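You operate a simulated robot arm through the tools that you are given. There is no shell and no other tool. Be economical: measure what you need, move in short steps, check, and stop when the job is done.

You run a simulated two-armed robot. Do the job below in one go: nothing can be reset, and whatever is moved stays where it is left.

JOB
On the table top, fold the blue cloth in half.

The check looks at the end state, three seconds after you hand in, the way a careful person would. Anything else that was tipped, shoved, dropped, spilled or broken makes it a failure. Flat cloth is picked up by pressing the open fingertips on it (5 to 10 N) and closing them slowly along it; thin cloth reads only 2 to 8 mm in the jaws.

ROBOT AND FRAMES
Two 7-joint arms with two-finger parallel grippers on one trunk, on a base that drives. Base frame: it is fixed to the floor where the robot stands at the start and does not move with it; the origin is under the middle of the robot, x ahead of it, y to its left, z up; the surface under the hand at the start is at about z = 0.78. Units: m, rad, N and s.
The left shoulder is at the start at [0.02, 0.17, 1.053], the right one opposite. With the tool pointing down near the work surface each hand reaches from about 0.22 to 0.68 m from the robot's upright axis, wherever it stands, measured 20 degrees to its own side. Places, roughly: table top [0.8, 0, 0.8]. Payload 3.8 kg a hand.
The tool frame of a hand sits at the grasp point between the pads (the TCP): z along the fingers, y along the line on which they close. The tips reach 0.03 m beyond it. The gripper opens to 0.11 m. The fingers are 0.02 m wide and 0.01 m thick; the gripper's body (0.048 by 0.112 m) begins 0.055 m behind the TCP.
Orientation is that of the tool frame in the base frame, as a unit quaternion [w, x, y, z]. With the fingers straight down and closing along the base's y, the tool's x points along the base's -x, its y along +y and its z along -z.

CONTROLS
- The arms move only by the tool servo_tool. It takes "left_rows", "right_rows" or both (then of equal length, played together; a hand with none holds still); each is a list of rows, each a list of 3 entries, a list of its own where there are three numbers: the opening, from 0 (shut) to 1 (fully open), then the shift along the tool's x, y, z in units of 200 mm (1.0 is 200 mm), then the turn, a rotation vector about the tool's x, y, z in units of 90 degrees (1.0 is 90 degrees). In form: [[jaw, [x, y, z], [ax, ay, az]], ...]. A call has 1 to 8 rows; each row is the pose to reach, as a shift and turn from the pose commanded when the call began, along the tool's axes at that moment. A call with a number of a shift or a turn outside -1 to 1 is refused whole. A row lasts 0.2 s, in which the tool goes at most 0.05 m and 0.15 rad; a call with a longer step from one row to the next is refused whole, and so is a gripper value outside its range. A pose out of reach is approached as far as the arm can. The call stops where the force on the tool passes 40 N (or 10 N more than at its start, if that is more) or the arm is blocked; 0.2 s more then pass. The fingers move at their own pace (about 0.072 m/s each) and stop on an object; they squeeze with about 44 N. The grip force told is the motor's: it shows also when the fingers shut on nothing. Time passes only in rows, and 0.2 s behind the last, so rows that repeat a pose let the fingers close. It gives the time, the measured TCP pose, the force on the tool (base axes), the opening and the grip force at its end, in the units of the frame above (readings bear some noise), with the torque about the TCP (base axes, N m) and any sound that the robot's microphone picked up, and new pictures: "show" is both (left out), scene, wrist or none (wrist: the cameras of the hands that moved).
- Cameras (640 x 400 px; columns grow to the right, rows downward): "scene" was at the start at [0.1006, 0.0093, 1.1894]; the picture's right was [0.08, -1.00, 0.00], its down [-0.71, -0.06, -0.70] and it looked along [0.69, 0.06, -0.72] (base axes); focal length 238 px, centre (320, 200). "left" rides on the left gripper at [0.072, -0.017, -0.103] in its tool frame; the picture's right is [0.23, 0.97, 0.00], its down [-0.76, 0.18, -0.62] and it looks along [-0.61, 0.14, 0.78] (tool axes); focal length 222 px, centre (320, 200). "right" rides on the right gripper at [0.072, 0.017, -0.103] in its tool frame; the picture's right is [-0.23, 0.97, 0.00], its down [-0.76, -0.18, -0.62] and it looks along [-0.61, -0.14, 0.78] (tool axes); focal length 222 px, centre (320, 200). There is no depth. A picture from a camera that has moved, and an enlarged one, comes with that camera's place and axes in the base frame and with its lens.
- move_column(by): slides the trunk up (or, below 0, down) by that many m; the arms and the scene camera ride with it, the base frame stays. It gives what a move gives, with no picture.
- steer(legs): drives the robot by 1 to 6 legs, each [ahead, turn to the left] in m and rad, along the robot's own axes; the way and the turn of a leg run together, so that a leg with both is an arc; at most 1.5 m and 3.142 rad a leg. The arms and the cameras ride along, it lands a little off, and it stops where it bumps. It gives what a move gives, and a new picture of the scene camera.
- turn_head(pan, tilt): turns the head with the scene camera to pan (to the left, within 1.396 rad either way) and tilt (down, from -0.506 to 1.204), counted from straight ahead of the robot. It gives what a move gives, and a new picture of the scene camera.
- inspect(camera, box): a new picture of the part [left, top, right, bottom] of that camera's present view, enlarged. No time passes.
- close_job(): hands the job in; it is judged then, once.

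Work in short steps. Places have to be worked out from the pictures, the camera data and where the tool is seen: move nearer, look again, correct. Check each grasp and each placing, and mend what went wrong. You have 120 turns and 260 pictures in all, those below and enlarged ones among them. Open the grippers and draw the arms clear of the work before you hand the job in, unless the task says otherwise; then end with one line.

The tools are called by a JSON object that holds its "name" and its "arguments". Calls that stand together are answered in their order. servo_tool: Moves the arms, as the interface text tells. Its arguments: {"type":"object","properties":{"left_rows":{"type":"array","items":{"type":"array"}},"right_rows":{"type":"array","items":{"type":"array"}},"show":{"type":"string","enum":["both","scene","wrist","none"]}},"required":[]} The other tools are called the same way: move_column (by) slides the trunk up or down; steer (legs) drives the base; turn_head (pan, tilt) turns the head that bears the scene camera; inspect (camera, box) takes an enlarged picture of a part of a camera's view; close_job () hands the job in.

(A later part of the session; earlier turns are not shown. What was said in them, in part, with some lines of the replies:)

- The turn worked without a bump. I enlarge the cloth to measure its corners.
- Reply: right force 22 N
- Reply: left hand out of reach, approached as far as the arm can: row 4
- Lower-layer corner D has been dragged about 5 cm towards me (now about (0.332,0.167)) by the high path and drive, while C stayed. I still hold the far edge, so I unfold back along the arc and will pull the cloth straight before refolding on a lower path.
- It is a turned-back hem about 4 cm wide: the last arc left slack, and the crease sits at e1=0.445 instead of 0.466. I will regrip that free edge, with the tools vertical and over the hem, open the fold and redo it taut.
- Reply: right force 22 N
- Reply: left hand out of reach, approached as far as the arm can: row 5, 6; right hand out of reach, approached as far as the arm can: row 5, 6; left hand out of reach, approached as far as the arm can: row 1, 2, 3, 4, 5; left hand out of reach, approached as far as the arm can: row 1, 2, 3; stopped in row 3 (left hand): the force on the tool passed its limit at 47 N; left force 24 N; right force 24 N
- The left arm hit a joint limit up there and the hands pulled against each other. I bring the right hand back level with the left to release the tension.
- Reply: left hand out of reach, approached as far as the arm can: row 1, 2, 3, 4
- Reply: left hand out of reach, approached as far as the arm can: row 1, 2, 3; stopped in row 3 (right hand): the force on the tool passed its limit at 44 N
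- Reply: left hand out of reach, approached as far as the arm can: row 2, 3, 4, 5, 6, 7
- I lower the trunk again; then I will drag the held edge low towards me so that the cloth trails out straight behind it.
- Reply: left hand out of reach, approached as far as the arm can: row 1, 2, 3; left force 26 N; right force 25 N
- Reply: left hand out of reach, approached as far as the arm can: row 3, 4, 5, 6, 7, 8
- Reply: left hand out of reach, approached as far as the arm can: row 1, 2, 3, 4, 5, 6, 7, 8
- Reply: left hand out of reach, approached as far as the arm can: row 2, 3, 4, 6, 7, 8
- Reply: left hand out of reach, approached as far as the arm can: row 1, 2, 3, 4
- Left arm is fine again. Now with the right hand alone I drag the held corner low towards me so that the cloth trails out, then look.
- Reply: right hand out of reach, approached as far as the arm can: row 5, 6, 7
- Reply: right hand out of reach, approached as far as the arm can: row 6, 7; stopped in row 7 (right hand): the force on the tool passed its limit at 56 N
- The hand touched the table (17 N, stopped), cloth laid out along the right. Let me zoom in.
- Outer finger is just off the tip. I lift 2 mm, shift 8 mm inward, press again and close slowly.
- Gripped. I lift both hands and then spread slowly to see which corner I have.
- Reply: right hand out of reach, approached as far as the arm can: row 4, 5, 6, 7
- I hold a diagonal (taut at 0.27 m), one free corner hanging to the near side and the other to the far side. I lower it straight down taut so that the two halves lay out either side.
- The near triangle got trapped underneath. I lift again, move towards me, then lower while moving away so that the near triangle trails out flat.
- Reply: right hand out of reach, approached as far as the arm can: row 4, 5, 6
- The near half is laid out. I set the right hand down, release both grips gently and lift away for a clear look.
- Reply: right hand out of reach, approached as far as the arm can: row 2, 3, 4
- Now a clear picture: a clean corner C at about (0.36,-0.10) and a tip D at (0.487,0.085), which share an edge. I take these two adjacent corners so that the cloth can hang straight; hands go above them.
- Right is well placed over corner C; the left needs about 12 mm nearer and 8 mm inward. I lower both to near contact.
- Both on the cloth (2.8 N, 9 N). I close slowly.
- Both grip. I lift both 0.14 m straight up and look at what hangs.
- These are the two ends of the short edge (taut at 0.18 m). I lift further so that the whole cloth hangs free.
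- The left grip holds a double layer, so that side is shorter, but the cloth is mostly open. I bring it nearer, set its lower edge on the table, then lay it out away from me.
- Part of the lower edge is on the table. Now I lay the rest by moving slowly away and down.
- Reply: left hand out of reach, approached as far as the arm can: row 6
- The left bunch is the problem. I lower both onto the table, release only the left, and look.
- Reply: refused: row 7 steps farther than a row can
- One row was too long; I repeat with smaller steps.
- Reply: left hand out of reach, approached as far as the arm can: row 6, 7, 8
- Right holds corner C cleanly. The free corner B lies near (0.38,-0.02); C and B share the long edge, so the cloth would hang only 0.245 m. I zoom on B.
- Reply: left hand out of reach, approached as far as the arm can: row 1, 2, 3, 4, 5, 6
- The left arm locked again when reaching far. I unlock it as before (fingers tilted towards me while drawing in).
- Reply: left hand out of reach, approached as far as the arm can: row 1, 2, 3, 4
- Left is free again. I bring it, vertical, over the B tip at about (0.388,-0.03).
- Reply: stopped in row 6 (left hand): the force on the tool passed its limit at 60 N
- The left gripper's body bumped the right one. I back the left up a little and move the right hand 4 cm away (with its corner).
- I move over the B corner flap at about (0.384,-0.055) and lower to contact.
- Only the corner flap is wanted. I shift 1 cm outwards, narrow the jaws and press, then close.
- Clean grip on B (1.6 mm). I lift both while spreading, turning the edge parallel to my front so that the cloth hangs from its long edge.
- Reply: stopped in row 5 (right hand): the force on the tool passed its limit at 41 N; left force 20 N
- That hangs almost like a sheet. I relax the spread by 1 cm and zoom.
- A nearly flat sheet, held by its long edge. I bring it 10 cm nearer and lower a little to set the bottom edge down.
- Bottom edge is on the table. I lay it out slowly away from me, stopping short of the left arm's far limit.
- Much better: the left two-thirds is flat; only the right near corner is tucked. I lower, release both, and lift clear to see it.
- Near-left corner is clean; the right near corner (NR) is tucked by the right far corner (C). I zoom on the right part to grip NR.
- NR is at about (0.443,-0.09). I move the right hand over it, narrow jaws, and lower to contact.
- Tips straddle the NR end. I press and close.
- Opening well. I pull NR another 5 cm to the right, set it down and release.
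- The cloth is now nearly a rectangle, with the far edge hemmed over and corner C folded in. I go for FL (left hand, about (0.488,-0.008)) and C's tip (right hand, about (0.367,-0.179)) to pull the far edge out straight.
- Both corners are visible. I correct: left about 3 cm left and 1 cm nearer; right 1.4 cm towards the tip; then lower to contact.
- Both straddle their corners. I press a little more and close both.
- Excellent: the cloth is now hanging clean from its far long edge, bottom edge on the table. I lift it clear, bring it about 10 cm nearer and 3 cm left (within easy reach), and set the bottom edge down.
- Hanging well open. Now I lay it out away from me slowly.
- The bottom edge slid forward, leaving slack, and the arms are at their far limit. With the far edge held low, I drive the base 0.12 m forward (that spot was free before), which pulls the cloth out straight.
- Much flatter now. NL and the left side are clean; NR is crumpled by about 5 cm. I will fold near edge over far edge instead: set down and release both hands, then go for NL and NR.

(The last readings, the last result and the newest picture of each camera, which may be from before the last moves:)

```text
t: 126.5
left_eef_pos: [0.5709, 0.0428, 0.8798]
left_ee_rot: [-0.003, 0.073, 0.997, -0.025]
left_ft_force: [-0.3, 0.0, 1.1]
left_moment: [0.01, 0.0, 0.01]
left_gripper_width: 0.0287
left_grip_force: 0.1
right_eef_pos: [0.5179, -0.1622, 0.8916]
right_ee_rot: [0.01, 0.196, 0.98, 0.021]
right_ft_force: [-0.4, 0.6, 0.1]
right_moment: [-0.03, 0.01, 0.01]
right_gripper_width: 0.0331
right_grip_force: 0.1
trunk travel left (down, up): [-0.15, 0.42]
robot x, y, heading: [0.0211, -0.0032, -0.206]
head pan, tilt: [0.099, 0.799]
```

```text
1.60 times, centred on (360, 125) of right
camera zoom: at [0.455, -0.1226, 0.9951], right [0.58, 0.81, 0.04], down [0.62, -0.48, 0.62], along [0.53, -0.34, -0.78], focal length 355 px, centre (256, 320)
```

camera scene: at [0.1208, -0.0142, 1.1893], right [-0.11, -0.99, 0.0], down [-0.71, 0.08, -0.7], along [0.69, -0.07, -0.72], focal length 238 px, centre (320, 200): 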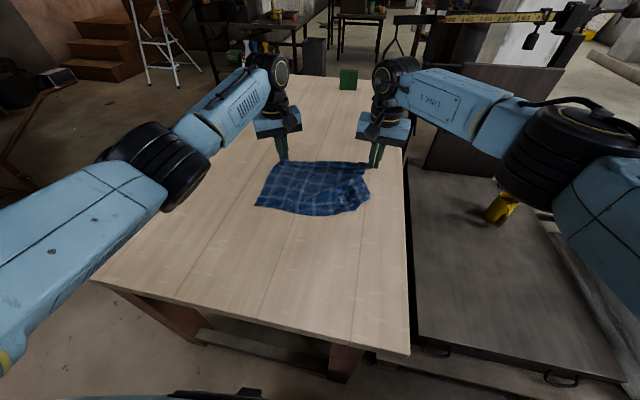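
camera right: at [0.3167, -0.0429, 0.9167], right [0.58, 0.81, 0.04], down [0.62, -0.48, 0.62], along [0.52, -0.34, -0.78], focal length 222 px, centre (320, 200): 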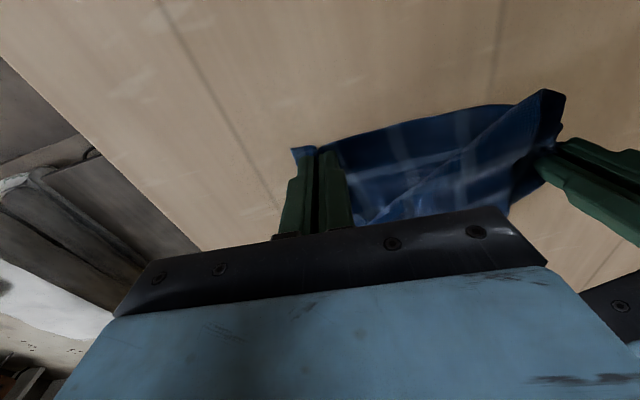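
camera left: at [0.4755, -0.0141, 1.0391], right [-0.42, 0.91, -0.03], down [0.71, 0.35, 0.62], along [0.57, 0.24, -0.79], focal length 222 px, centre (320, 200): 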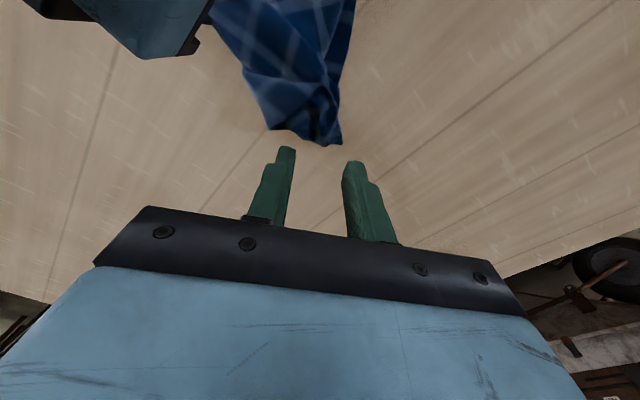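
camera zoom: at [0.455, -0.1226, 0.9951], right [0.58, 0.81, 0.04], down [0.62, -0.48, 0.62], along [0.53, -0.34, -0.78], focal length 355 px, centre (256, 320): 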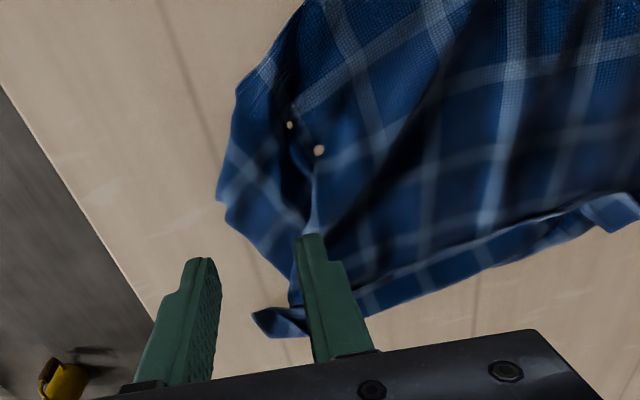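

NR is actually a clean corner at about (0.512,-0.178), just skewed inward. I lower the right hand on it and bring the left onto NL at about (0.518,0.072).

{"name": "servo_tool", "arguments": {"left_rows": [[0.26, [0.12, 0.05, 0.0], [0, 0, 0.03]], [0.26, [0.24, 0.09, 0.04], [0, 0, 0.06]], [0.25, [0.286, 0.105, 0.13], [0, 0, 0.06]], [0.25, [0.286, 0.105, 0.23], [0, 0, 0.06]], [0.25, [0.286, 0.105, 0.3], [0, 0, 0.06]], [0.25, [0.286, 0.105, 0.325], [0, 0, 0.06]]], "right_rows": [[0.22, [0, -0.03, 0.03], [0, 0, 0]], [0.22, [0, -0.03, 0.1], [0, 0, 0]], [0.22, [0, -0.03, 0.2], [0, 0, 0]], [0.22, [0, -0.03, 0.3], [0, 0, 0]], [0.22, [0, -0.03, 0.35], [0, 0, 0]], [0.22, [0, -0.03, 0.38], [0, 0, 0]]], "show": "none"}}

{"name": "inspect", "arguments": {"camera": "left", "box": [160, 60, 480, 260]}}

{"name": "inspect", "arguments": {"camera": "right", "box": [160, 60, 480, 260]}}

```text
t: 127.9
left_eef_pos: [0.516, 0.0702, 0.8147]
left_ee_rot: [-0.001, 0.12, 0.993, -0.025]
left_ft_force: [0.8, -0.5, 0.4]
left_moment: [-0.03, 0.0, 0.02]
left_gripper_width: 0.0273
left_grip_force: 0.1
right_eef_pos: [0.5162, -0.1624, 0.8169]
right_ee_rot: [0.011, 0.195, 0.981, 0.02]
right_ft_force: [0.3, 0.1, 0.4]
right_moment: [-0.01, 0.01, 0.01]
right_gripper_width: 0.0242
right_grip_force: 0.0
trunk travel left (down, up): [-0.15, 0.42]
robot x, y, heading: [0.0185, -0.0021, -0.209]
head pan, tilt: [0.099, 0.799]
```

```text
2.00 times, centred on (320, 160) of left
camera zoom: at [0.4417, 0.0763, 0.9183], right [0.01, 1.0, -0.05], down [0.79, 0.02, 0.62], along [0.62, -0.04, -0.79], focal length 444 px, centre (320, 280)
```

zoom: 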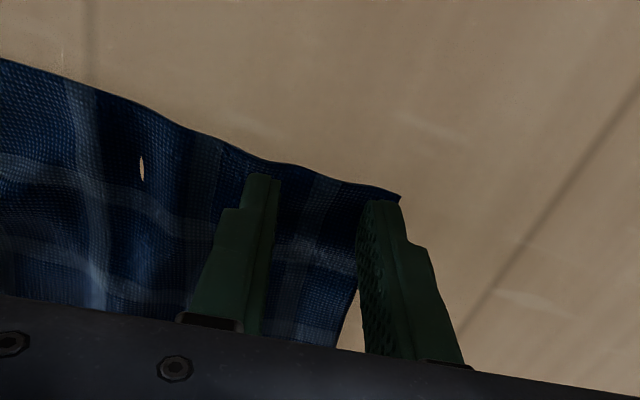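

```text
2.00 times, centred on (320, 160) of right
camera zoom: at [0.4536, -0.1238, 0.9202], right [0.58, 0.81, 0.04], down [0.62, -0.48, 0.62], along [0.53, -0.34, -0.78], focal length 444 px, centre (320, 280)
```

zoom: 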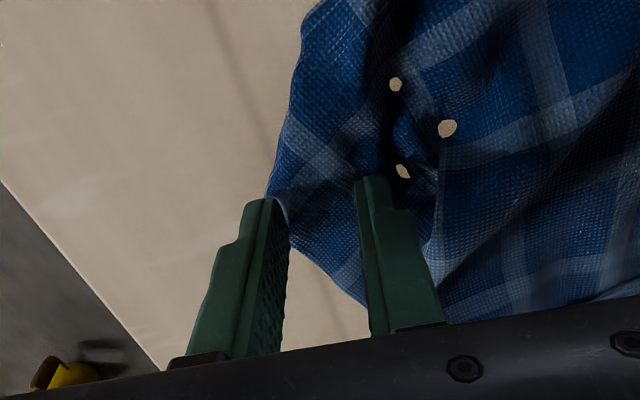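

Both are on the corners. I press and close slowly.

{"name": "servo_tool", "arguments": {"left_rows": [[0.25, [0, -0.02, 0.01], [0, 0, 0]], [0.25, [0, -0.02, 0.025], [0, 0, 0]], [0.19, [0, -0.02, 0.03], [0, 0, 0]], [0.13, [0, -0.02, 0.03], [0, 0, 0]], [0.07, [0, -0.02, 0.025], [0, 0, 0]], [0, [0, -0.02, 0.02], [0, 0, 0]], [0, [0, -0.02, 0.01], [0, 0, 0]]], "right_rows": [[0.22, [0, -0.01, 0.015], [0, 0, 0]], [0.22, [0, -0.01, 0.03], [0, 0, 0]], [0.17, [0, -0.01, 0.035], [0, 0, 0]], [0.12, [0, -0.01, 0.035], [0, 0, 0]], [0.07, [0, -0.01, 0.03], [0, 0, 0]], [0, [0, -0.01, 0.02], [0, 0, 0]], [0, [0, -0.01, 0.015], [0, 0, 0]]], "show": "none"}}

```text
t: 129.5
left_eef_pos: [0.5133, 0.0644, 0.8128]
left_ee_rot: [-0.002, 0.119, 0.993, -0.025]
left_ft_force: [-1.3, 0.7, 14.1]
left_moment: [0.13, -0.03, 0.01]
left_gripper_width: 0.0019
left_grip_force: 42.4
right_eef_pos: [0.5169, -0.1641, 0.8137]
right_ee_rot: [0.011, 0.194, 0.981, 0.021]
right_ft_force: [0.5, 0.1, 0.1]
right_moment: [0.01, 0.02, 0.02]
right_gripper_width: 0.002
right_grip_force: 42.1
trunk travel left (down, up): [-0.15, 0.42]
robot x, y, heading: [0.0219, -0.0059, -0.201]
head pan, tilt: [0.099, 0.799]
```

Both gripped. I lift 2-3 cm and draw the near edge towards me, the right hand more, to square up and flatten the cloth.

{"name": "servo_tool", "arguments": {"left_rows": [[0, [0, 0, -0.08], [0, 0, 0]], [0, [0, 0, -0.12], [0, 0, 0]], [0, [0.03, 0, -0.12], [0, 0, 0]], [0, [0.1, 0, -0.12], [0, 0, 0]], [0, [0.18, 0.005, -0.12], [0, 0, 0]], [0, [0.26, 0.008, -0.1], [0, 0, 0]], [0, [0.326, 0.008, -0.08], [0, 0, 0]]], "right_rows": [[0, [0.03, -0.01, -0.08], [0, 0, 0]], [0, [0.15, -0.05, -0.12], [0, 0, 0]], [0, [0.3, -0.12, -0.12], [0, 0, 0]], [0, [0.4, -0.15, -0.12], [0, 0, 0]], [0, [0.48, -0.18, -0.12], [0, 0, 0]], [0, [0.56, -0.2, -0.1], [0, 0, 0]], [0, [0.627, -0.213, -0.08], [0, 0, 0]]], "show": "none"}}

{"name": "inspect", "arguments": {"camera": "scene", "box": [220, 140, 412, 284]}}

```text
t: 131.1
left_eef_pos: [0.4531, 0.0828, 0.8293]
left_ee_rot: [-0.002, 0.12, 0.992, -0.025]
left_ft_force: [-5.6, -13.3, -0.5]
left_moment: [-0.37, 0.16, -0.14]
left_gripper_width: 0.0021
left_grip_force: 42.0
right_eef_pos: [0.3857, -0.1562, 0.8252]
right_ee_rot: [0.01, 0.195, 0.981, 0.02]
right_ft_force: [4.7, 12.5, -0.3]
right_moment: [0.38, -0.16, -0.12]
right_gripper_width: 0.002
right_grip_force: 42.4
trunk travel left (down, up): [-0.15, 0.42]
robot x, y, heading: [0.0231, -0.0051, -0.203]
head pan, tilt: [0.099, 0.799]
```

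```text
2.78 times, centred on (316, 212) of scene
camera zoom: at [0.12, -0.014, 1.1894], right [-0.11, -0.99, 0.0], down [-0.71, 0.08, -0.7], along [0.69, -0.07, -0.72], focal length 660 px, centre (331, 167)
```

zoom: 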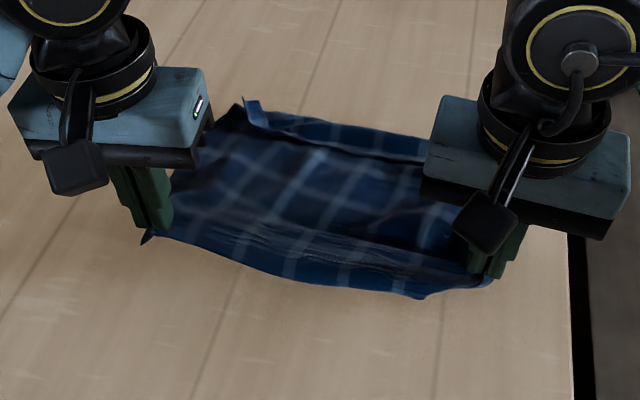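

The cloth is straight with the near edge held. Far-left corner is at about (0.607,0.016). Now I fold the near edge over to the far edge in an arc, tilting the hands slightly for the flip.

{"name": "servo_tool", "arguments": {"left_rows": [[0, [-0.024, -0.01, -0.2], [0, 0, 0]], [0, [-0.1, -0.02, -0.37], [0, 0.02, 0]], [0, [-0.22, -0.04, -0.49], [0, 0.05, 0]], [0, [-0.38, -0.065, -0.53], [0, 0.08, 0]], [0, [-0.54, -0.09, -0.48], [0, 0.11, 0]], [0, [-0.68, -0.11, -0.35], [0, 0.14, 0]], [0, [-0.78, -0.13, -0.18], [0, 0.17, 0]], [0, [-0.82, -0.135, -0.03], [0, 0.2, 0]]], "right_rows": [[0, [-0.022, 0.01, -0.2], [0, 0, 0]], [0, [-0.09, 0.015, -0.37], [0, 0.02, 0]], [0, [-0.2, 0.015, -0.49], [0, 0.05, 0]], [0, [-0.345, 0.015, -0.53], [0, 0.08, 0]], [0, [-0.49, 0.01, -0.48], [0, 0.11, 0]], [0, [-0.62, 0.005, -0.35], [0, 0.14, 0]], [0, [-0.715, 0, -0.18], [0, 0.17, 0]], [0, [-0.75, 0, -0.03], [0, 0.2, 0]]], "show": "none"}}

{"name": "inspect", "arguments": {"camera": "scene", "box": [220, 120, 412, 264]}}

```text
t: 132.9
left_eef_pos: [0.6037, 0.0187, 0.8346]
left_ee_rot: [-0.157, 0.123, 0.98, -0.006]
left_ft_force: [-3.2, -9.4, 1.1]
left_moment: [-0.29, 0.14, -0.04]
left_gripper_width: 0.002
left_grip_force: 42.2
right_eef_pos: [0.5242, -0.2158, 0.832]
right_ee_rot: [-0.145, 0.188, 0.97, 0.05]
right_ft_force: [4.4, 8.4, 0.0]
right_moment: [0.21, -0.13, -0.2]
right_gripper_width: 0.0022
right_grip_force: 42.5
trunk travel left (down, up): [-0.15, 0.42]
robot x, y, heading: [0.0214, -0.005, -0.207]
head pan, tilt: [0.099, 0.799]
```

```text
2.78 times, centred on (316, 192) of scene
camera zoom: at [0.1203, -0.0145, 1.1894], right [-0.11, -0.99, 0.0], down [-0.71, 0.08, -0.7], along [0.69, -0.07, -0.72], focal length 660 px, centre (331, 222)
```

zoom: 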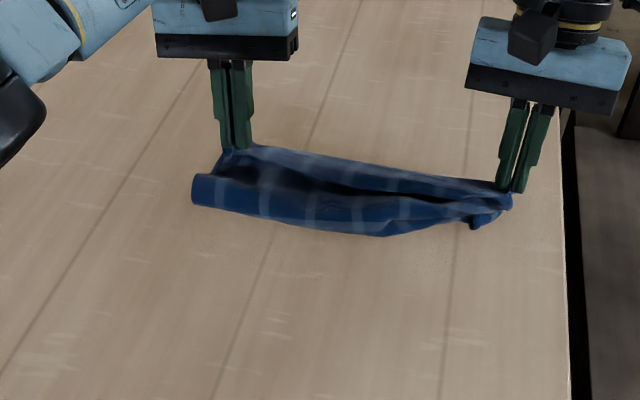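

Folded over, though with some slack dipping between. I pull the top edge 4 cm further away to take up the slack, then look.

{"name": "servo_tool", "arguments": {"left_rows": [[0, [-0.06, 0, -0.02], [0, 0, 0]], [0, [-0.12, 0, -0.04], [0, 0, 0]], [0, [-0.19, 0, -0.06], [0, 0, 0]], [0, [-0.19, 0, -0.06], [0, 0, 0]]], "right_rows": [[0, [-0.06, 0.01, -0.02], [0, 0, 0]], [0, [-0.12, 0.01, -0.04], [0, 0, 0]], [0, [-0.19, 0.01, -0.06], [0, 0, 0]], [0, [-0.19, 0.01, -0.06], [0, 0, 0]]], "show": "wrist"}}

{"name": "inspect", "arguments": {"camera": "scene", "box": [240, 130, 400, 250]}}

```text
t: 133.9
left_eef_pos: [0.6149, 0.0212, 0.8364]
left_ee_rot: [-0.158, 0.122, 0.98, -0.007]
left_ft_force: [-3.7, -13.8, 1.0]
left_moment: [-0.46, 0.18, -0.03]
left_gripper_width: 0.002
left_grip_force: 42.0
left hand out of reach, approached as far as the arm can: row 1, 2, 3, 4
right_eef_pos: [0.5628, -0.2249, 0.8345]
right_ee_rot: [-0.143, 0.187, 0.971, 0.051]
right_ft_force: [4.9, 14.7, -0.6]
right_moment: [0.39, -0.08, -0.3]
right_gripper_width: 0.002
right_grip_force: 41.8
trunk travel left (down, up): [-0.15, 0.42]
robot x, y, heading: [0.0173, -0.0025, -0.207]
head pan, tilt: [0.099, 0.799]
camera right: at [0.5303, -0.2014, 0.9561], right [0.57, 0.82, -0.02], down [0.77, -0.53, 0.36], along [0.28, -0.22, -0.93], focal length 222 px, centre (320, 200)
camera left: at [0.5758, 0.0187, 0.9584], right [0.02, 1.0, 0.02], down [0.94, -0.03, 0.35], along [0.35, 0.01, -0.94], focal length 222 px, centre (320, 200)
```

right: 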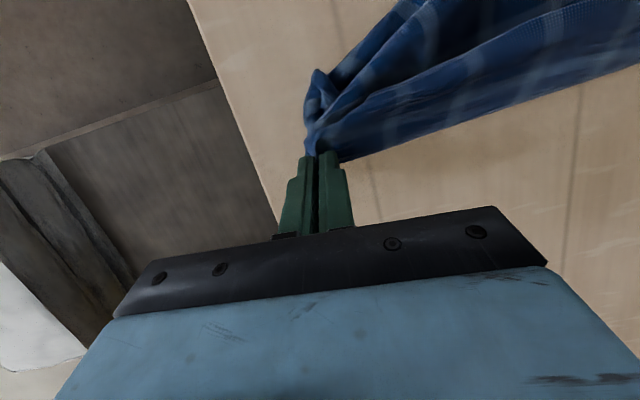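
left: 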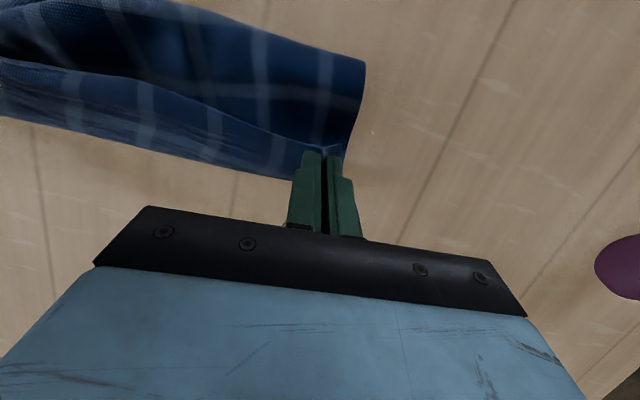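

```text
3.33 times, centred on (320, 190) of scene
camera zoom: at [0.1202, -0.0138, 1.1894], right [-0.11, -0.99, 0.0], down [-0.71, 0.08, -0.7], along [0.69, -0.07, -0.72], focal length 792 px, centre (320, 233)
```

zoom: 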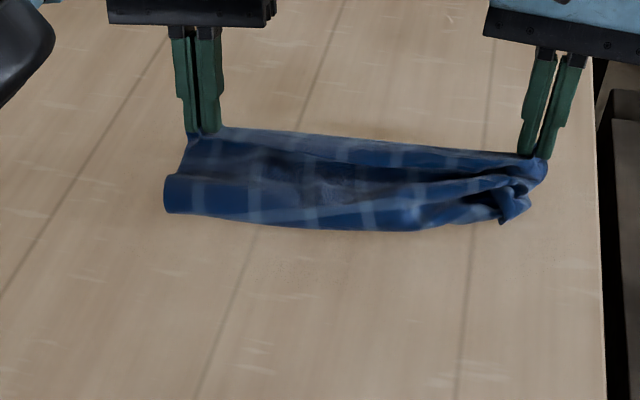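

The fold works but the lower layer's far edge still has its turned-in hem, making the strip too narrow. I unfold again to the near side, to open that hem properly and then fold cleanly.

{"name": "servo_tool", "arguments": {"left_rows": [[0, [0.046, 0, -0.143], [0, -0.03, 0]], [0, [0.2, 0, -0.3], [0, -0.06, 0]], [0, [0.42, 0, -0.38], [0, -0.09, 0]], [0, [0.62, 0, -0.32], [0, -0.12, 0]], [0, [0.78, 0, -0.14], [0, -0.15, 0]], [0, [0.846, 0, 0.06], [0, -0.18, 0]], [0, [0.872, 0, 0.22], [0, -0.2, 0]], [0, [0.9, 0, 0.25], [0, -0.2, 0]]], "right_rows": [[0, [0.046, 0, -0.143], [0, -0.03, 0]], [0, [0.2, 0, -0.3], [0, -0.06, 0]], [0, [0.42, 0, -0.38], [0, -0.09, 0]], [0, [0.62, 0, -0.32], [0, -0.12, 0]], [0, [0.79, 0, -0.14], [0, -0.15, 0]], [0, [0.88, 0, 0.06], [0, -0.18, 0]], [0, [0.95, 0, 0.22], [0, -0.2, 0]], [0, [1.0, 0, 0.25], [0, -0.2, 0]]], "show": "none"}}

{"name": "inspect", "arguments": {"camera": "scene", "box": [220, 130, 412, 274]}}

```text
t: 135.7
left_eef_pos: [0.4339, 0.0663, 0.8433]
left_ee_rot: [-0.001, 0.119, 0.993, -0.025]
left_ft_force: [-1.2, -0.3, -0.3]
left_moment: [0.01, 0.01, 0.0]
left_gripper_width: 0.002
left_grip_force: 41.7
right_eef_pos: [0.3698, -0.1519, 0.8468]
right_ee_rot: [0.01, 0.194, 0.981, 0.02]
right_ft_force: [0.1, -0.4, -0.7]
right_moment: [-0.05, -0.02, 0.0]
right_gripper_width: 0.0018
right_grip_force: 42.2
trunk travel left (down, up): [-0.15, 0.42]
robot x, y, heading: [0.0221, -0.0039, -0.203]
head pan, tilt: [0.099, 0.799]
```

```text
2.78 times, centred on (316, 202) of scene
camera zoom: at [0.12, -0.0141, 1.1895], right [-0.11, -0.99, 0.0], down [-0.71, 0.08, -0.7], along [0.69, -0.07, -0.72], focal length 660 px, centre (331, 194)
```

zoom: 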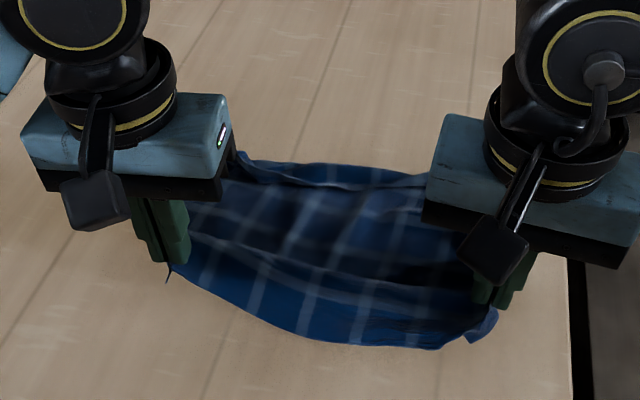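

I set the near edge down, release, and lift.

{"name": "servo_tool", "arguments": {"left_rows": [[0, [0, 0.04, 0.09], [0, 0, 0]], [0, [0, 0.04, 0.145], [0, 0, 0]], [0.2, [0, 0.04, 0.145], [0, 0, 0]], [0.3, [0, 0.04, 0.14], [0, 0, 0]], [0.3, [0, 0.04, -0.02], [0, 0, 0]], [0.3, [0, 0.06, -0.2], [0, 0, 0]], [0.3, [-0.1, 0.15, -0.35], [0, 0, 0]], [0.26, [-0.3, 0.15, -0.35], [0, 0, 0]]], "right_rows": [[0, [0, -0.04, 0.1], [0, 0, 0]], [0, [0, -0.04, 0.16], [0, 0, 0]], [0.2, [0, -0.04, 0.16], [0, 0, 0]], [0.3, [0, -0.04, 0.155], [0, 0, 0]], [0.3, [0, -0.04, -0.02], [0, 0, 0]], [0.3, [0, -0.06, -0.2], [0, 0, 0]], [0.3, [-0.1, -0.15, -0.35], [0, 0, 0]], [0.26, [-0.25, -0.3, -0.35], [0, 0, 0]]], "show": "none"}}

{"name": "inspect", "arguments": {"camera": "scene", "box": [230, 140, 390, 260]}}

```text
t: 137.5
left_eef_pos: [0.5008, 0.0847, 0.913]
left_ee_rot: [-0.002, 0.12, 0.992, -0.025]
left_ft_force: [-0.2, 0.0, 0.8]
left_moment: [-0.01, 0.08, -0.02]
left_gripper_width: 0.0282
left_grip_force: 0.0
right_eef_pos: [0.3917, -0.2285, 0.9158]
right_ee_rot: [0.009, 0.195, 0.98, 0.02]
right_ft_force: [-0.6, -0.8, 0.0]
right_moment: [0.04, -0.01, 0.0]
right_gripper_width: 0.0286
right_grip_force: 0.1
trunk travel left (down, up): [-0.15, 0.42]
robot x, y, heading: [0.018, -0.0046, -0.205]
head pan, tilt: [0.099, 0.799]
```

```text
3.33 times, centred on (310, 200) of scene
camera zoom: at [0.1204, -0.0149, 1.1893], right [-0.11, -0.99, 0.0], down [-0.71, 0.08, -0.7], along [0.69, -0.07, -0.72], focal length 792 px, centre (353, 200)
```

zoom: 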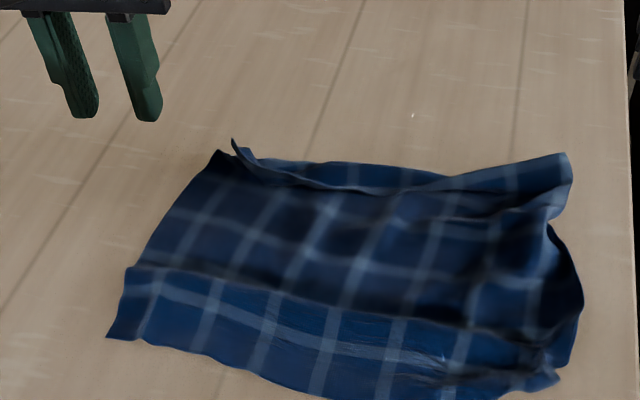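

Nearly flat; only the far edge's hem remains. I bring the left over the FL hem end (0.563,0.012) and the right over the hem's free corner C (0.50,-0.177).

{"name": "servo_tool", "arguments": {"left_rows": [[0.26, [-0.1, -0.07, 0], [0, 0, 0]], [0.26, [-0.25, -0.16, 0.03], [0, 0, 0]], [0.26, [-0.36, -0.25, 0.12], [0, 0, 0]], [0.26, [-0.388, -0.279, 0.25], [0, 0, 0]], [0.26, [-0.388, -0.279, 0.36], [0, 0, 0]], [0.26, [-0.388, -0.279, 0.4], [0, 0, 0]]], "right_rows": [[0.24, [-0.1, 0.11, 0], [0, 0, 0]], [0.24, [-0.22, 0.25, 0.03], [0, 0, 0]], [0.24, [-0.35, 0.39, 0.12], [0, 0, 0]], [0.24, [-0.397, 0.449, 0.25], [0, 0, 0]], [0.24, [-0.397, 0.449, 0.36], [0, 0, 0]], [0.24, [-0.397, 0.449, 0.41], [0, 0, 0]]], "show": "none"}}

{"name": "inspect", "arguments": {"camera": "left", "box": [160, 40, 480, 240]}}

{"name": "inspect", "arguments": {"camera": "right", "box": [160, 40, 480, 240]}}

```text
t: 138.9
left_eef_pos: [0.5636, 0.0092, 0.8354]
left_ee_rot: [-0.002, 0.119, 0.993, -0.024]
left_ft_force: [0.5, 0.8, 0.2]
left_moment: [-0.01, 0.03, -0.02]
left_gripper_width: 0.0285
left_grip_force: 0.1
right_eef_pos: [0.5019, -0.1709, 0.836]
right_ee_rot: [0.01, 0.195, 0.981, 0.019]
right_ft_force: [0.1, 0.7, 0.1]
right_moment: [-0.02, 0.01, -0.01]
right_gripper_width: 0.0261
right_grip_force: 0.0
trunk travel left (down, up): [-0.15, 0.42]
robot x, y, heading: [0.0207, -0.0055, -0.207]
head pan, tilt: [0.099, 0.799]
```

```text
2.00 times, centred on (320, 140) of left
camera zoom: at [0.4893, 0.0144, 0.9399], right [0.01, 1.0, -0.05], down [0.79, 0.02, 0.62], along [0.62, -0.04, -0.79], focal length 444 px, centre (320, 320)
```

zoom: 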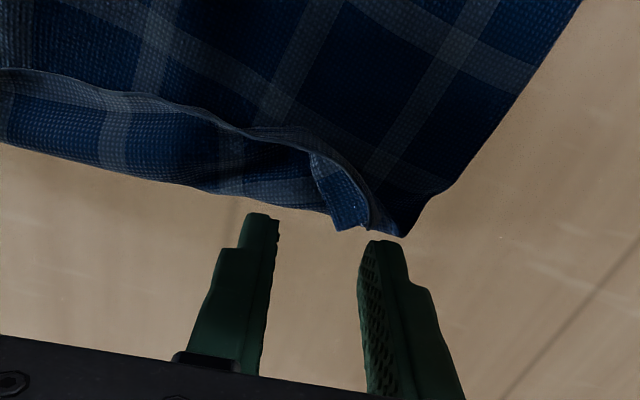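

```text
2.00 times, centred on (320, 140) of right
camera zoom: at [0.4394, -0.1328, 0.9403], right [0.58, 0.81, 0.04], down [0.62, -0.48, 0.62], along [0.53, -0.34, -0.78], focal length 444 px, centre (320, 320)
```

zoom: 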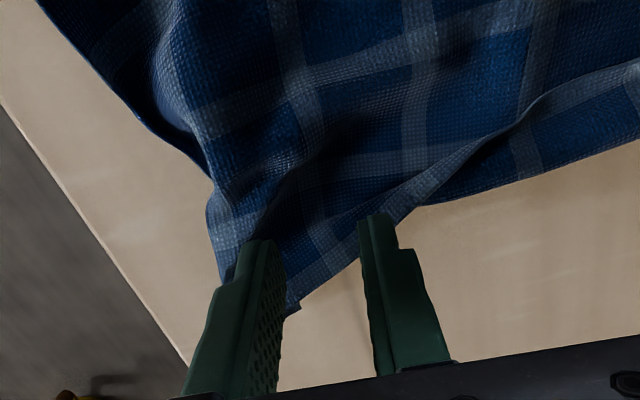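

C is in fact a clean flat corner at about (0.543,-0.228); only a 2 cm hem remains on the left part, which will end up inside the fold. I grip C (right) and FL (left): shift, press and close.

{"name": "servo_tool", "arguments": {"left_rows": [[0.26, [0, 0.075, 0.0], [0, 0, 0]], [0.26, [0, 0.075, 0.06], [0, 0, 0]], [0.26, [0, 0.075, 0.1], [0, 0, 0]], [0.26, [0, 0.075, 0.115], [0, 0, 0]], [0.18, [0, 0.075, 0.125], [0, 0, 0]], [0.1, [0, 0.075, 0.125], [0, 0, 0]], [0.0, [0, 0.075, 0.115], [0, 0, 0]], [0.0, [0, 0.075, 0.105], [0, 0, 0]]], "right_rows": [[0.24, [-0.2, -0.07, 0.0], [0, 0, 0]], [0.24, [-0.236, -0.08, 0.06], [0, 0, 0]], [0.24, [-0.236, -0.08, 0.1], [0, 0, 0]], [0.24, [-0.236, -0.08, 0.12], [0, 0, 0]], [0.18, [-0.236, -0.08, 0.13], [0, 0, 0]], [0.1, [-0.236, -0.08, 0.13], [0, 0, 0]], [0.0, [-0.236, -0.08, 0.12], [0, 0, 0]], [0.0, [-0.236, -0.08, 0.11], [0, 0, 0]]], "show": "wrist"}}

```text
t: 140.7
left_eef_pos: [0.5653, 0.0219, 0.8122]
left_ee_rot: [-0.001, 0.119, 0.993, -0.025]
left_ft_force: [0.0, -2.1, 5.6]
left_moment: [-0.08, 0.06, -0.05]
left_gripper_width: 0.0036
left_grip_force: 43.9
right_eef_pos: [0.5389, -0.2042, 0.8149]
right_ee_rot: [0.01, 0.195, 0.981, 0.02]
right_ft_force: [0.0, -0.7, 0.3]
right_moment: [0.01, -0.02, -0.01]
right_gripper_width: 0.0
right_grip_force: 37.6
trunk travel left (down, up): [-0.15, 0.42]
robot x, y, heading: [0.0169, -0.005, -0.205]
head pan, tilt: [0.099, 0.799]
camera right: at [0.4765, -0.1646, 0.9181], right [0.58, 0.81, 0.04], down [0.62, -0.48, 0.62], along [0.53, -0.34, -0.78], focal length 222 px, centre (320, 200)
camera left: at [0.4911, 0.0269, 0.9176], right [0.01, 1.0, -0.05], down [0.79, 0.02, 0.61], along [0.61, -0.04, -0.79], focal length 222 px, centre (320, 200)
```

right: 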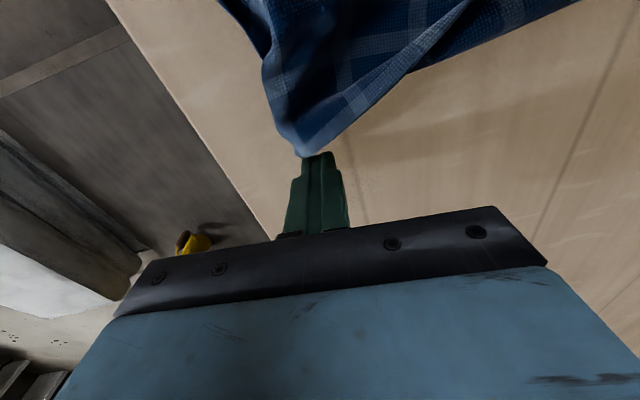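
left: 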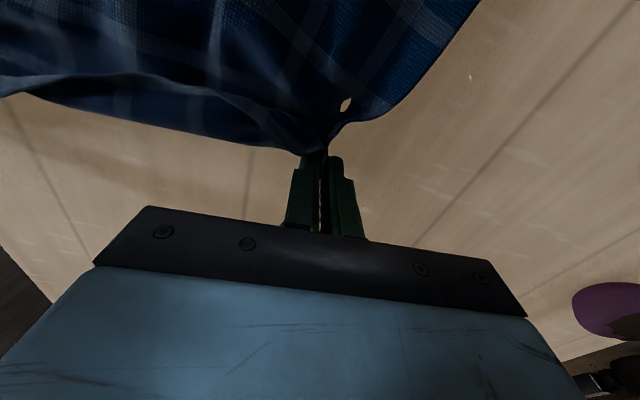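

Left holds; the right just missed the tip. I reopen, move 18 mm nearer and try again.

{"name": "servo_tool", "arguments": {"right_rows": [[0.1, [0, 0, -0.08], [0, 0, 0]], [0.22, [0.09, -0.03, -0.08], [0, 0, 0]], [0.22, [0.09, -0.03, -0.02], [0, 0, 0]], [0.22, [0.09, -0.03, 0.015], [0, 0, 0]], [0.16, [0.09, -0.03, 0.02], [0, 0, 0]], [0.1, [0.09, -0.03, 0.02], [0, 0, 0]], [0.0, [0.09, -0.03, 0.01], [0, 0, 0]], [0.0, [0.09, -0.03, 0.0], [0, 0, 0]]], "show": "wrist"}}

```text
t: 142.5
left_eef_pos: [0.5657, 0.0209, 0.8138]
left_ee_rot: [-0.003, 0.119, 0.993, -0.024]
left_ft_force: [-0.7, 0.0, 3.1]
left_moment: [0.0, 0.04, -0.02]
left_gripper_width: 0.0032
left_grip_force: 42.9
right_eef_pos: [0.5218, -0.2026, 0.815]
right_ee_rot: [0.011, 0.195, 0.981, 0.019]
right_ft_force: [0.3, 0.2, 0.9]
right_moment: [-0.04, 0.03, 0.03]
right_gripper_width: 0.0001
right_grip_force: 37.2
trunk travel left (down, up): [-0.15, 0.42]
robot x, y, heading: [0.0212, -0.0046, -0.206]
head pan, tilt: [0.099, 0.799]
camera right: at [0.4586, -0.1634, 0.9184], right [0.58, 0.81, 0.04], down [0.62, -0.48, 0.62], along [0.53, -0.34, -0.78], focal length 222 px, centre (320, 200)
```

right: 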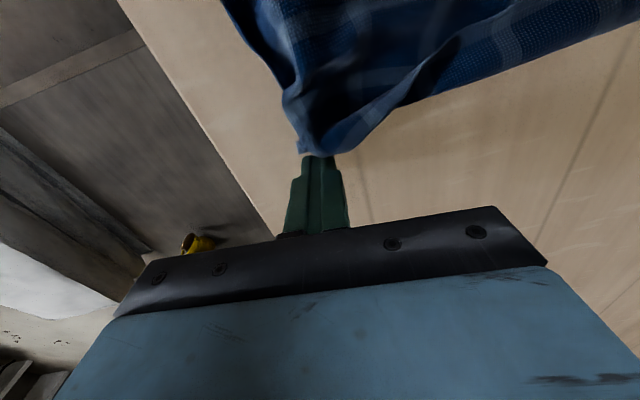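

Missed again: the cloth slipped away from the tips. I go 2 cm further in and press a bit more firmly.

{"name": "servo_tool", "arguments": {"right_rows": [[0.1, [0, 0, -0.1], [0, 0, 0]], [0.24, [0.11, 0.0, -0.1], [0, 0, 0]], [0.24, [0.11, 0.0, -0.03], [0, 0, 0]], [0.24, [0.11, 0.0, 0.02], [0, 0, 0]], [0.18, [0.11, 0.0, 0.03], [0, 0, 0]], [0.12, [0.11, 0.0, 0.03], [0, 0, 0]], [0.05, [0.11, 0.0, 0.025], [0, 0, 0]], [0.0, [0.11, 0.0, 0.01], [0, 0, 0]]], "show": "wrist"}}

```text
t: 144.3
left_eef_pos: [0.5658, 0.0221, 0.8135]
left_ee_rot: [-0.003, 0.119, 0.993, -0.026]
left_ft_force: [-0.9, -1.1, 2.1]
left_moment: [0.02, 0.05, -0.02]
left_gripper_width: 0.0031
left_grip_force: 43.5
right_eef_pos: [0.5007, -0.1936, 0.8105]
right_ee_rot: [0.009, 0.195, 0.981, 0.02]
right_ft_force: [0.4, -0.2, 4.2]
right_moment: [-0.06, 0.02, 0.01]
right_gripper_width: 0.0024
right_grip_force: 42.2
trunk travel left (down, up): [-0.15, 0.42]
robot x, y, heading: [0.0209, -0.0032, -0.21]
head pan, tilt: [0.099, 0.799]
camera right: at [0.4378, -0.1543, 0.9148], right [0.58, 0.81, 0.04], down [0.62, -0.48, 0.62], along [0.53, -0.34, -0.78], focal length 222 px, centre (320, 200)
```

right: 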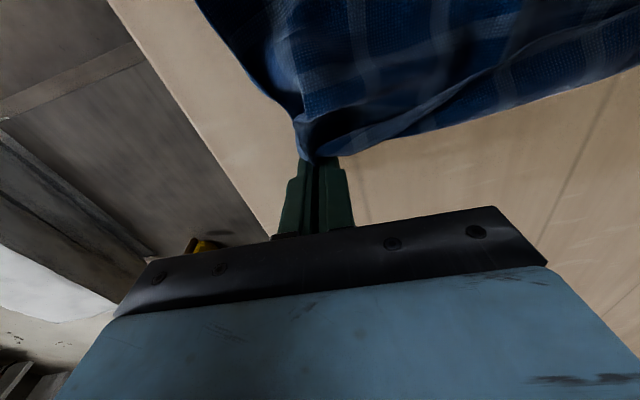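

Gripped now. I lift slightly and pull the far edge away to flatten the cloth, then check before folding.

{"name": "servo_tool", "arguments": {"left_rows": [[0, [0, 0, -0.07], [0, 0, 0]], [0, [-0.03, 0, -0.1], [0, 0, 0]], [0, [-0.08, 0, -0.1], [0, 0, 0]], [0, [-0.14, 0, -0.08], [0, 0, 0]], [0, [-0.17, 0, -0.06], [0, 0, 0]]], "right_rows": [[0, [0, 0, -0.07], [0, 0, 0]], [0, [-0.07, -0.01, -0.1], [0, 0, 0]], [0, [-0.15, -0.02, -0.1], [0, 0, 0]], [0, [-0.23, -0.03, -0.08], [0, 0, 0]], [0, [-0.28, -0.03, -0.06], [0, 0, 0]]], "show": "none"}}

{"name": "inspect", "arguments": {"camera": "scene", "box": [230, 130, 390, 250]}}

```text
t: 145.5
left_eef_pos: [0.5983, 0.0147, 0.8267]
left_ee_rot: [0.0, 0.12, 0.993, -0.025]
left_ft_force: [-0.1, -4.0, 0.2]
left_moment: [-0.08, 0.03, 0.03]
left_gripper_width: 0.0029
left_grip_force: 43.2
right_eef_pos: [0.5509, -0.2206, 0.8259]
right_ee_rot: [0.011, 0.195, 0.981, 0.02]
right_ft_force: [0.1, 3.5, -0.6]
right_moment: [0.01, -0.01, -0.07]
right_gripper_width: 0.0025
right_grip_force: 42.4
trunk travel left (down, up): [-0.15, 0.42]
robot x, y, heading: [0.021, -0.0012, -0.206]
head pan, tilt: [0.099, 0.799]
```

```text
3.33 times, centred on (310, 190) of scene
camera zoom: at [0.1202, -0.0141, 1.1894], right [-0.11, -0.99, 0.0], down [-0.71, 0.08, -0.7], along [0.69, -0.07, -0.72], focal length 792 px, centre (353, 233)
```

zoom: 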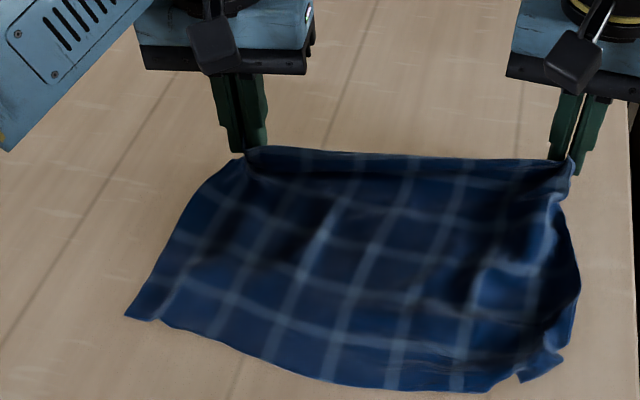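

The cloth is now a nearly flat rectangle with its far edge held. I pull it 4 cm further to take out the waves and measure again.

{"name": "servo_tool", "arguments": {"left_rows": [[0, [-0.05, 0, 0.01], [0, 0, 0]], [0, [-0.1, 0, 0.02], [0, 0, 0]], [0, [-0.15, 0, 0.02], [0, 0, 0]], [0, [-0.2, 0, 0.02], [0, 0, 0]]], "right_rows": [[0, [-0.05, -0.01, 0.01], [0, 0, 0]], [0, [-0.1, -0.02, 0.02], [0, 0, 0]], [0, [-0.15, -0.02, 0.02], [0, 0, 0]], [0, [-0.2, -0.02, 0.02], [0, 0, 0]]], "show": "none"}}

{"name": "inspect", "arguments": {"camera": "scene", "box": [230, 130, 390, 250]}}

```text
t: 146.5
left_eef_pos: [0.6363, 0.003, 0.8217]
left_ee_rot: [-0.002, 0.119, 0.993, -0.026]
left_ft_force: [-2.2, -9.3, 0.5]
left_moment: [-0.31, 0.09, 0.13]
left_gripper_width: 0.003
left_grip_force: 43.3
right_eef_pos: [0.586, -0.2382, 0.8208]
right_ee_rot: [0.01, 0.194, 0.981, 0.021]
right_ft_force: [2.7, 9.5, -0.7]
right_moment: [0.12, 0.0, -0.12]
right_gripper_width: 0.0024
right_grip_force: 42.3
trunk travel left (down, up): [-0.15, 0.42]
robot x, y, heading: [0.0172, -0.0016, -0.208]
head pan, tilt: [0.099, 0.799]
```

```text
3.33 times, centred on (310, 190) of scene
camera zoom: at [0.1201, -0.0141, 1.1894], right [-0.11, -0.99, 0.0], down [-0.71, 0.08, -0.7], along [0.69, -0.07, -0.72], focal length 792 px, centre (353, 233)
```

zoom: 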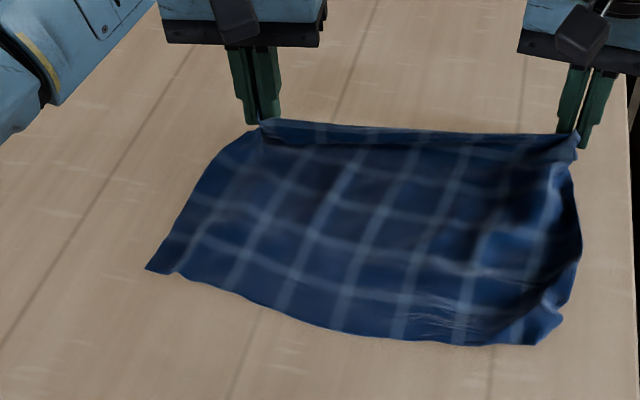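

Lifting will let gravity open the far hem. I raise the held edge to 0.12 m right above the wanted mid-line, pause, and check.

{"name": "servo_tool", "arguments": {"left_rows": [[0, [0.0, 0.02, -0.13], [0, 0, 0]], [0, [0.05, 0.05, -0.28], [0, 0, 0]], [0, [0.12, 0.09, -0.42], [0, 0, 0]], [0, [0.196, 0.122, -0.52], [0, 0, 0]], [0, [0.196, 0.122, -0.52], [0, 0, 0]], [0, [0.196, 0.122, -0.52], [0, 0, 0]]], "right_rows": [[0, [0.03, 0.02, -0.13], [0, 0, 0]], [0, [0.1, 0.05, -0.28], [0, 0, 0]], [0, [0.2, 0.08, -0.42], [0, 0, 0]], [0, [0.291, 0.11, -0.52], [0, 0, 0]], [0, [0.291, 0.11, -0.52], [0, 0, 0]], [0, [0.291, 0.11, -0.52], [0, 0, 0]]], "show": "none"}}

{"name": "inspect", "arguments": {"camera": "scene", "box": [230, 110, 390, 230]}}

```text
t: 147.9
left_eef_pos: [0.6047, 0.0442, 0.9254]
left_ee_rot: [-0.003, 0.119, 0.993, -0.025]
left_ft_force: [-4.5, -17.0, 0.6]
left_moment: [-0.5, 0.16, 0.2]
left_gripper_width: 0.0031
left_grip_force: 43.0
right_eef_pos: [0.5368, -0.1968, 0.9245]
right_ee_rot: [0.01, 0.195, 0.98, 0.02]
right_ft_force: [5.0, 18.1, -2.0]
right_moment: [0.25, -0.11, -0.23]
right_gripper_width: 0.0031
right_grip_force: 42.4
trunk travel left (down, up): [-0.15, 0.42]
robot x, y, heading: [0.0214, -0.0052, -0.208]
head pan, tilt: [0.099, 0.799]
```

```text
3.33 times, centred on (310, 170) of scene
camera zoom: at [0.1201, -0.0141, 1.1894], right [-0.11, -0.99, 0.0], down [-0.71, 0.08, -0.7], along [0.69, -0.07, -0.72], focal length 792 px, centre (353, 300)
```

zoom: 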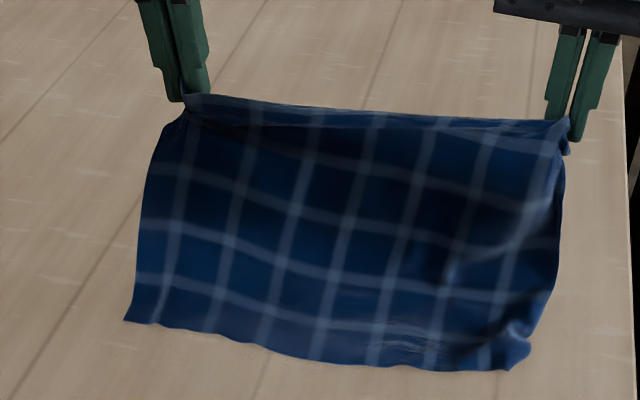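

The cloth hangs flat and the hem is gone; near edge from NL (0.514,0.104) to NR (0.443,-0.165), the crease line directly below the hands. Now I swing the held edge down onto the near edge.

{"name": "servo_tool", "arguments": {"left_rows": [[0, [-0.05, 0.0, -0.05], [0, 0, 0]], [0, [0.12, 0.02, 0.0], [0, 0, 0]], [0, [0.27, 0.03, 0.09], [0, 0, 0]], [0, [0.38, 0.04, 0.215], [0, 0, 0]], [0, [0.44, 0.05, 0.365], [0, 0, 0]], [0, [0.475, 0.06, 0.49], [0, 0, 0]], [0, [0.49, 0.06, 0.54], [0, 0, 0]]], "right_rows": [[0, [-0.05, 0.02, -0.05], [0, 0, 0]], [0, [0.12, 0.03, 0.0], [0, 0, 0]], [0, [0.27, 0.03, 0.09], [0, 0, 0]], [0, [0.38, 0.03, 0.215], [0, 0, 0]], [0, [0.44, 0.03, 0.365], [0, 0, 0]], [0, [0.475, 0.03, 0.49], [0, 0, 0]], [0, [0.49, 0.03, 0.54], [0, 0, 0]]], "show": "none"}}

{"name": "inspect", "arguments": {"camera": "scene", "box": [230, 120, 390, 240]}}

```text
t: 149.5
left_eef_pos: [0.5112, 0.0718, 0.8171]
left_ee_rot: [-0.001, 0.118, 0.993, -0.024]
left_ft_force: [-0.5, 0.0, 0.5]
left_moment: [0.01, 0.0, -0.05]
left_gripper_width: 0.0029
left_grip_force: 43.1
right_eef_pos: [0.4518, -0.1544, 0.8162]
right_ee_rot: [0.01, 0.194, 0.981, 0.021]
right_ft_force: [0.2, 0.3, 0.8]
right_moment: [-0.01, 0.01, 0.0]
right_gripper_width: 0.0021
right_grip_force: 41.9
trunk travel left (down, up): [-0.15, 0.42]
robot x, y, heading: [0.0184, -0.0041, -0.206]
head pan, tilt: [0.099, 0.799]
```

```text
3.33 times, centred on (310, 180) of scene
camera zoom: at [0.1199, -0.0141, 1.1895], right [-0.11, -0.99, 0.0], down [-0.71, 0.08, -0.7], along [0.69, -0.07, -0.72], focal length 792 px, centre (353, 267)
```

zoom: 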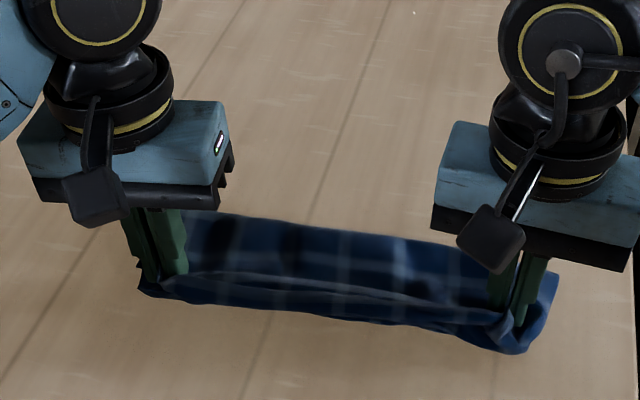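

The fold lies over well. I draw the top edge 1.2 cm nearer to take out slack, then open and lift straight up.

{"name": "servo_tool", "arguments": {"left_rows": [[0, [0.03, 0.01, -0.01], [0, 0, 0]], [0, [0.06, 0.02, -0.01], [0, 0, 0]], [0, [0.06, 0.02, 0.01], [0, 0, 0]], [0.1, [0.06, 0.02, 0.01], [0, 0, 0]], [0.25, [0.06, 0.02, 0.01], [0, 0, 0]], [0.3, [0.06, 0.02, -0.05], [0, 0, 0]], [0.3, [0.06, 0.02, -0.25], [0, 0, 0]], [0.3, [0.08, 0.1, -0.45], [0, 0, 0]]], "right_rows": [[0, [0.03, -0.01, -0.01], [0, 0, 0]], [0, [0.06, -0.02, -0.01], [0, 0, 0]], [0, [0.06, -0.02, 0.01], [0, 0, 0]], [0.1, [0.06, -0.02, 0.01], [0, 0, 0]], [0.25, [0.06, -0.02, 0.01], [0, 0, 0]], [0.3, [0.06, -0.02, -0.05], [0, 0, 0]], [0.3, [0.06, -0.02, -0.25], [0, 0, 0]], [0.3, [0.08, -0.1, -0.45], [0, 0, 0]]], "show": "none"}}

{"name": "servo_tool", "arguments": {"left_rows": [[0.3, [0.05, 0.2, -0.05], [0, 0, 0]], [0.3, [0.08, 0.42, -0.08], [0, 0, 0]], [0.3, [0.1, 0.6, -0.1], [0, 0, 0]]], "right_rows": [[0.3, [0.0, -0.2, -0.05], [0, 0, 0]], [0.3, [0.0, -0.42, -0.08], [0, 0, 0]], [0.3, [0.0, -0.6, -0.1], [0, 0, 0]]], "show": "scene"}}

{"name": "inspect", "arguments": {"camera": "scene", "box": [230, 130, 390, 250]}}

```text
t: 151.3
left_eef_pos: [0.5027, 0.0982, 0.9068]
left_ee_rot: [-0.002, 0.119, 0.993, -0.024]
left_ft_force: [-1.0, -0.4, 0.2]
left_moment: [0.01, 0.01, 0.02]
left_gripper_width: 0.0329
left_grip_force: 0.1
right_eef_pos: [0.4235, -0.1687, 0.9066]
right_ee_rot: [0.01, 0.195, 0.981, 0.02]
right_ft_force: [-0.4, 0.3, -0.6]
right_moment: [0.02, 0.0, 0.0]
right_gripper_width: 0.0331
right_grip_force: 0.2
trunk travel left (down, up): [-0.15, 0.42]
robot x, y, heading: [0.0189, -0.0033, -0.205]
head pan, tilt: [0.099, 0.799]
```

```text
t: 152.1
left_eef_pos: [0.5115, 0.2227, 0.9194]
left_ee_rot: [-0.002, 0.12, 0.992, -0.025]
left_ft_force: [-0.7, -0.6, -1.1]
left_moment: [0.0, 0.01, 0.01]
left_gripper_width: 0.0327
left_grip_force: 0.0
right_eef_pos: [0.3785, -0.2814, 0.9189]
right_ee_rot: [0.01, 0.195, 0.981, 0.02]
right_ft_force: [0.7, -0.6, -0.1]
right_moment: [-0.01, -0.02, -0.03]
right_gripper_width: 0.0328
right_grip_force: 0.0
trunk travel left (down, up): [-0.15, 0.42]
robot x, y, heading: [0.0191, -0.0048, -0.21]
head pan, tilt: [0.099, 0.799]
camera scene: at [0.1197, -0.0142, 1.1895], right [-0.11, -0.99, 0.0], down [-0.71, 0.08, -0.7], along [0.69, -0.07, -0.72], focal length 238 px, centre (320, 200)
```

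scene: 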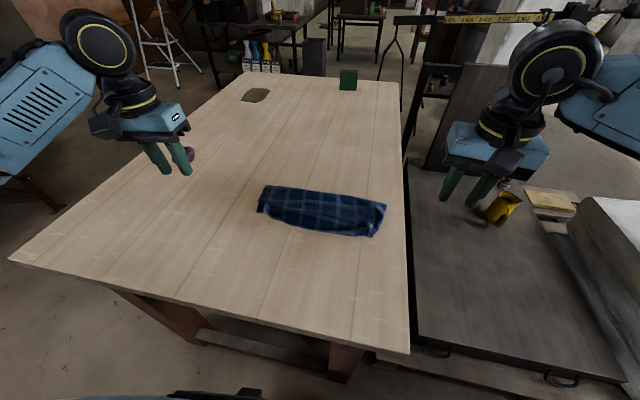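

```text
3.33 times, centred on (310, 190) of scene
camera zoom: at [0.1197, -0.0142, 1.1895], right [-0.11, -0.99, 0.0], down [-0.71, 0.08, -0.7], along [0.69, -0.07, -0.72], focal length 792 px, centre (353, 233)
```

zoom: 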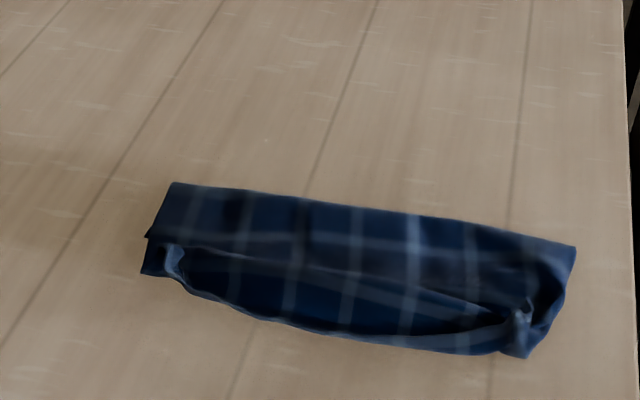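

The cloth is folded in half: about 0.30 m long and 0.09 m wide, layers aligned, with a small turned edge on the near side. I open the grippers fully and draw the arms up and clear.

{"name": "servo_tool", "arguments": {"left_rows": [[0.5, [0.05, 0.1, -0.1], [0, 0, 0]], [0.8, [0.1, 0.2, -0.2], [0, 0, 0]], [1.0, [0.15, 0.3, -0.25], [0, 0, 0]], [1.0, [0.15, 0.3, -0.25], [0, 0, 0]]], "right_rows": [[0.5, [0.03, -0.05, -0.1], [0, 0, 0]], [0.8, [0.06, -0.1, -0.2], [0, 0, 0]], [1.0, [0.1, -0.1, -0.3], [0, 0, 0]], [1.0, [0.1, -0.1, -0.3], [0, 0, 0]]], "show": "scene"}}

```text
t: 153.1
left_eef_pos: [0.4971, 0.292, 0.9662]
left_ee_rot: [-0.002, 0.119, 0.993, -0.025]
left_ft_force: [0.3, 0.2, -0.5]
left_moment: [-0.01, -0.02, 0.02]
left_gripper_width: 0.11
left_grip_force: 0.1
right_eef_pos: [0.3508, -0.2959, 0.9795]
right_ee_rot: [0.01, 0.195, 0.981, 0.02]
right_ft_force: [0.3, -0.3, -0.9]
right_moment: [0.04, 0.01, -0.01]
right_gripper_width: 0.1099
right_grip_force: 0.0
trunk travel left (down, up): [-0.15, 0.42]
robot x, y, heading: [0.0168, -0.0007, -0.206]
head pan, tilt: [0.099, 0.799]
camera scene: at [0.1201, -0.0143, 1.1894], right [-0.11, -0.99, 0.0], down [-0.71, 0.08, -0.7], along [0.69, -0.07, -0.72], focal length 238 px, centre (320, 200)
```

scene: 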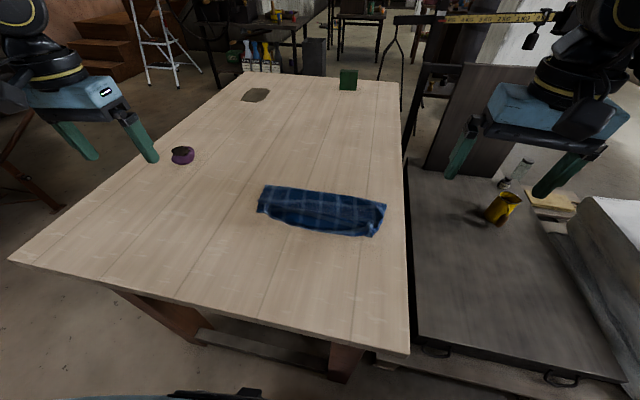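

The arms are clear, the other objects look undisturbed, and the cloth lies folded on the table, so I hand in.

{"name": "close_job", "arguments": {}}

```text
The job is handed in.
```

The blue cloth is folded once across its width on the table, but not perfectly. About 3 cm of the top layer's near edge is turned back, so the folded strip is about 0.30 m by 0.09 m instead of 0.12 m wide. The other objects look undisturbed, the grippers are open and the arms are clear.
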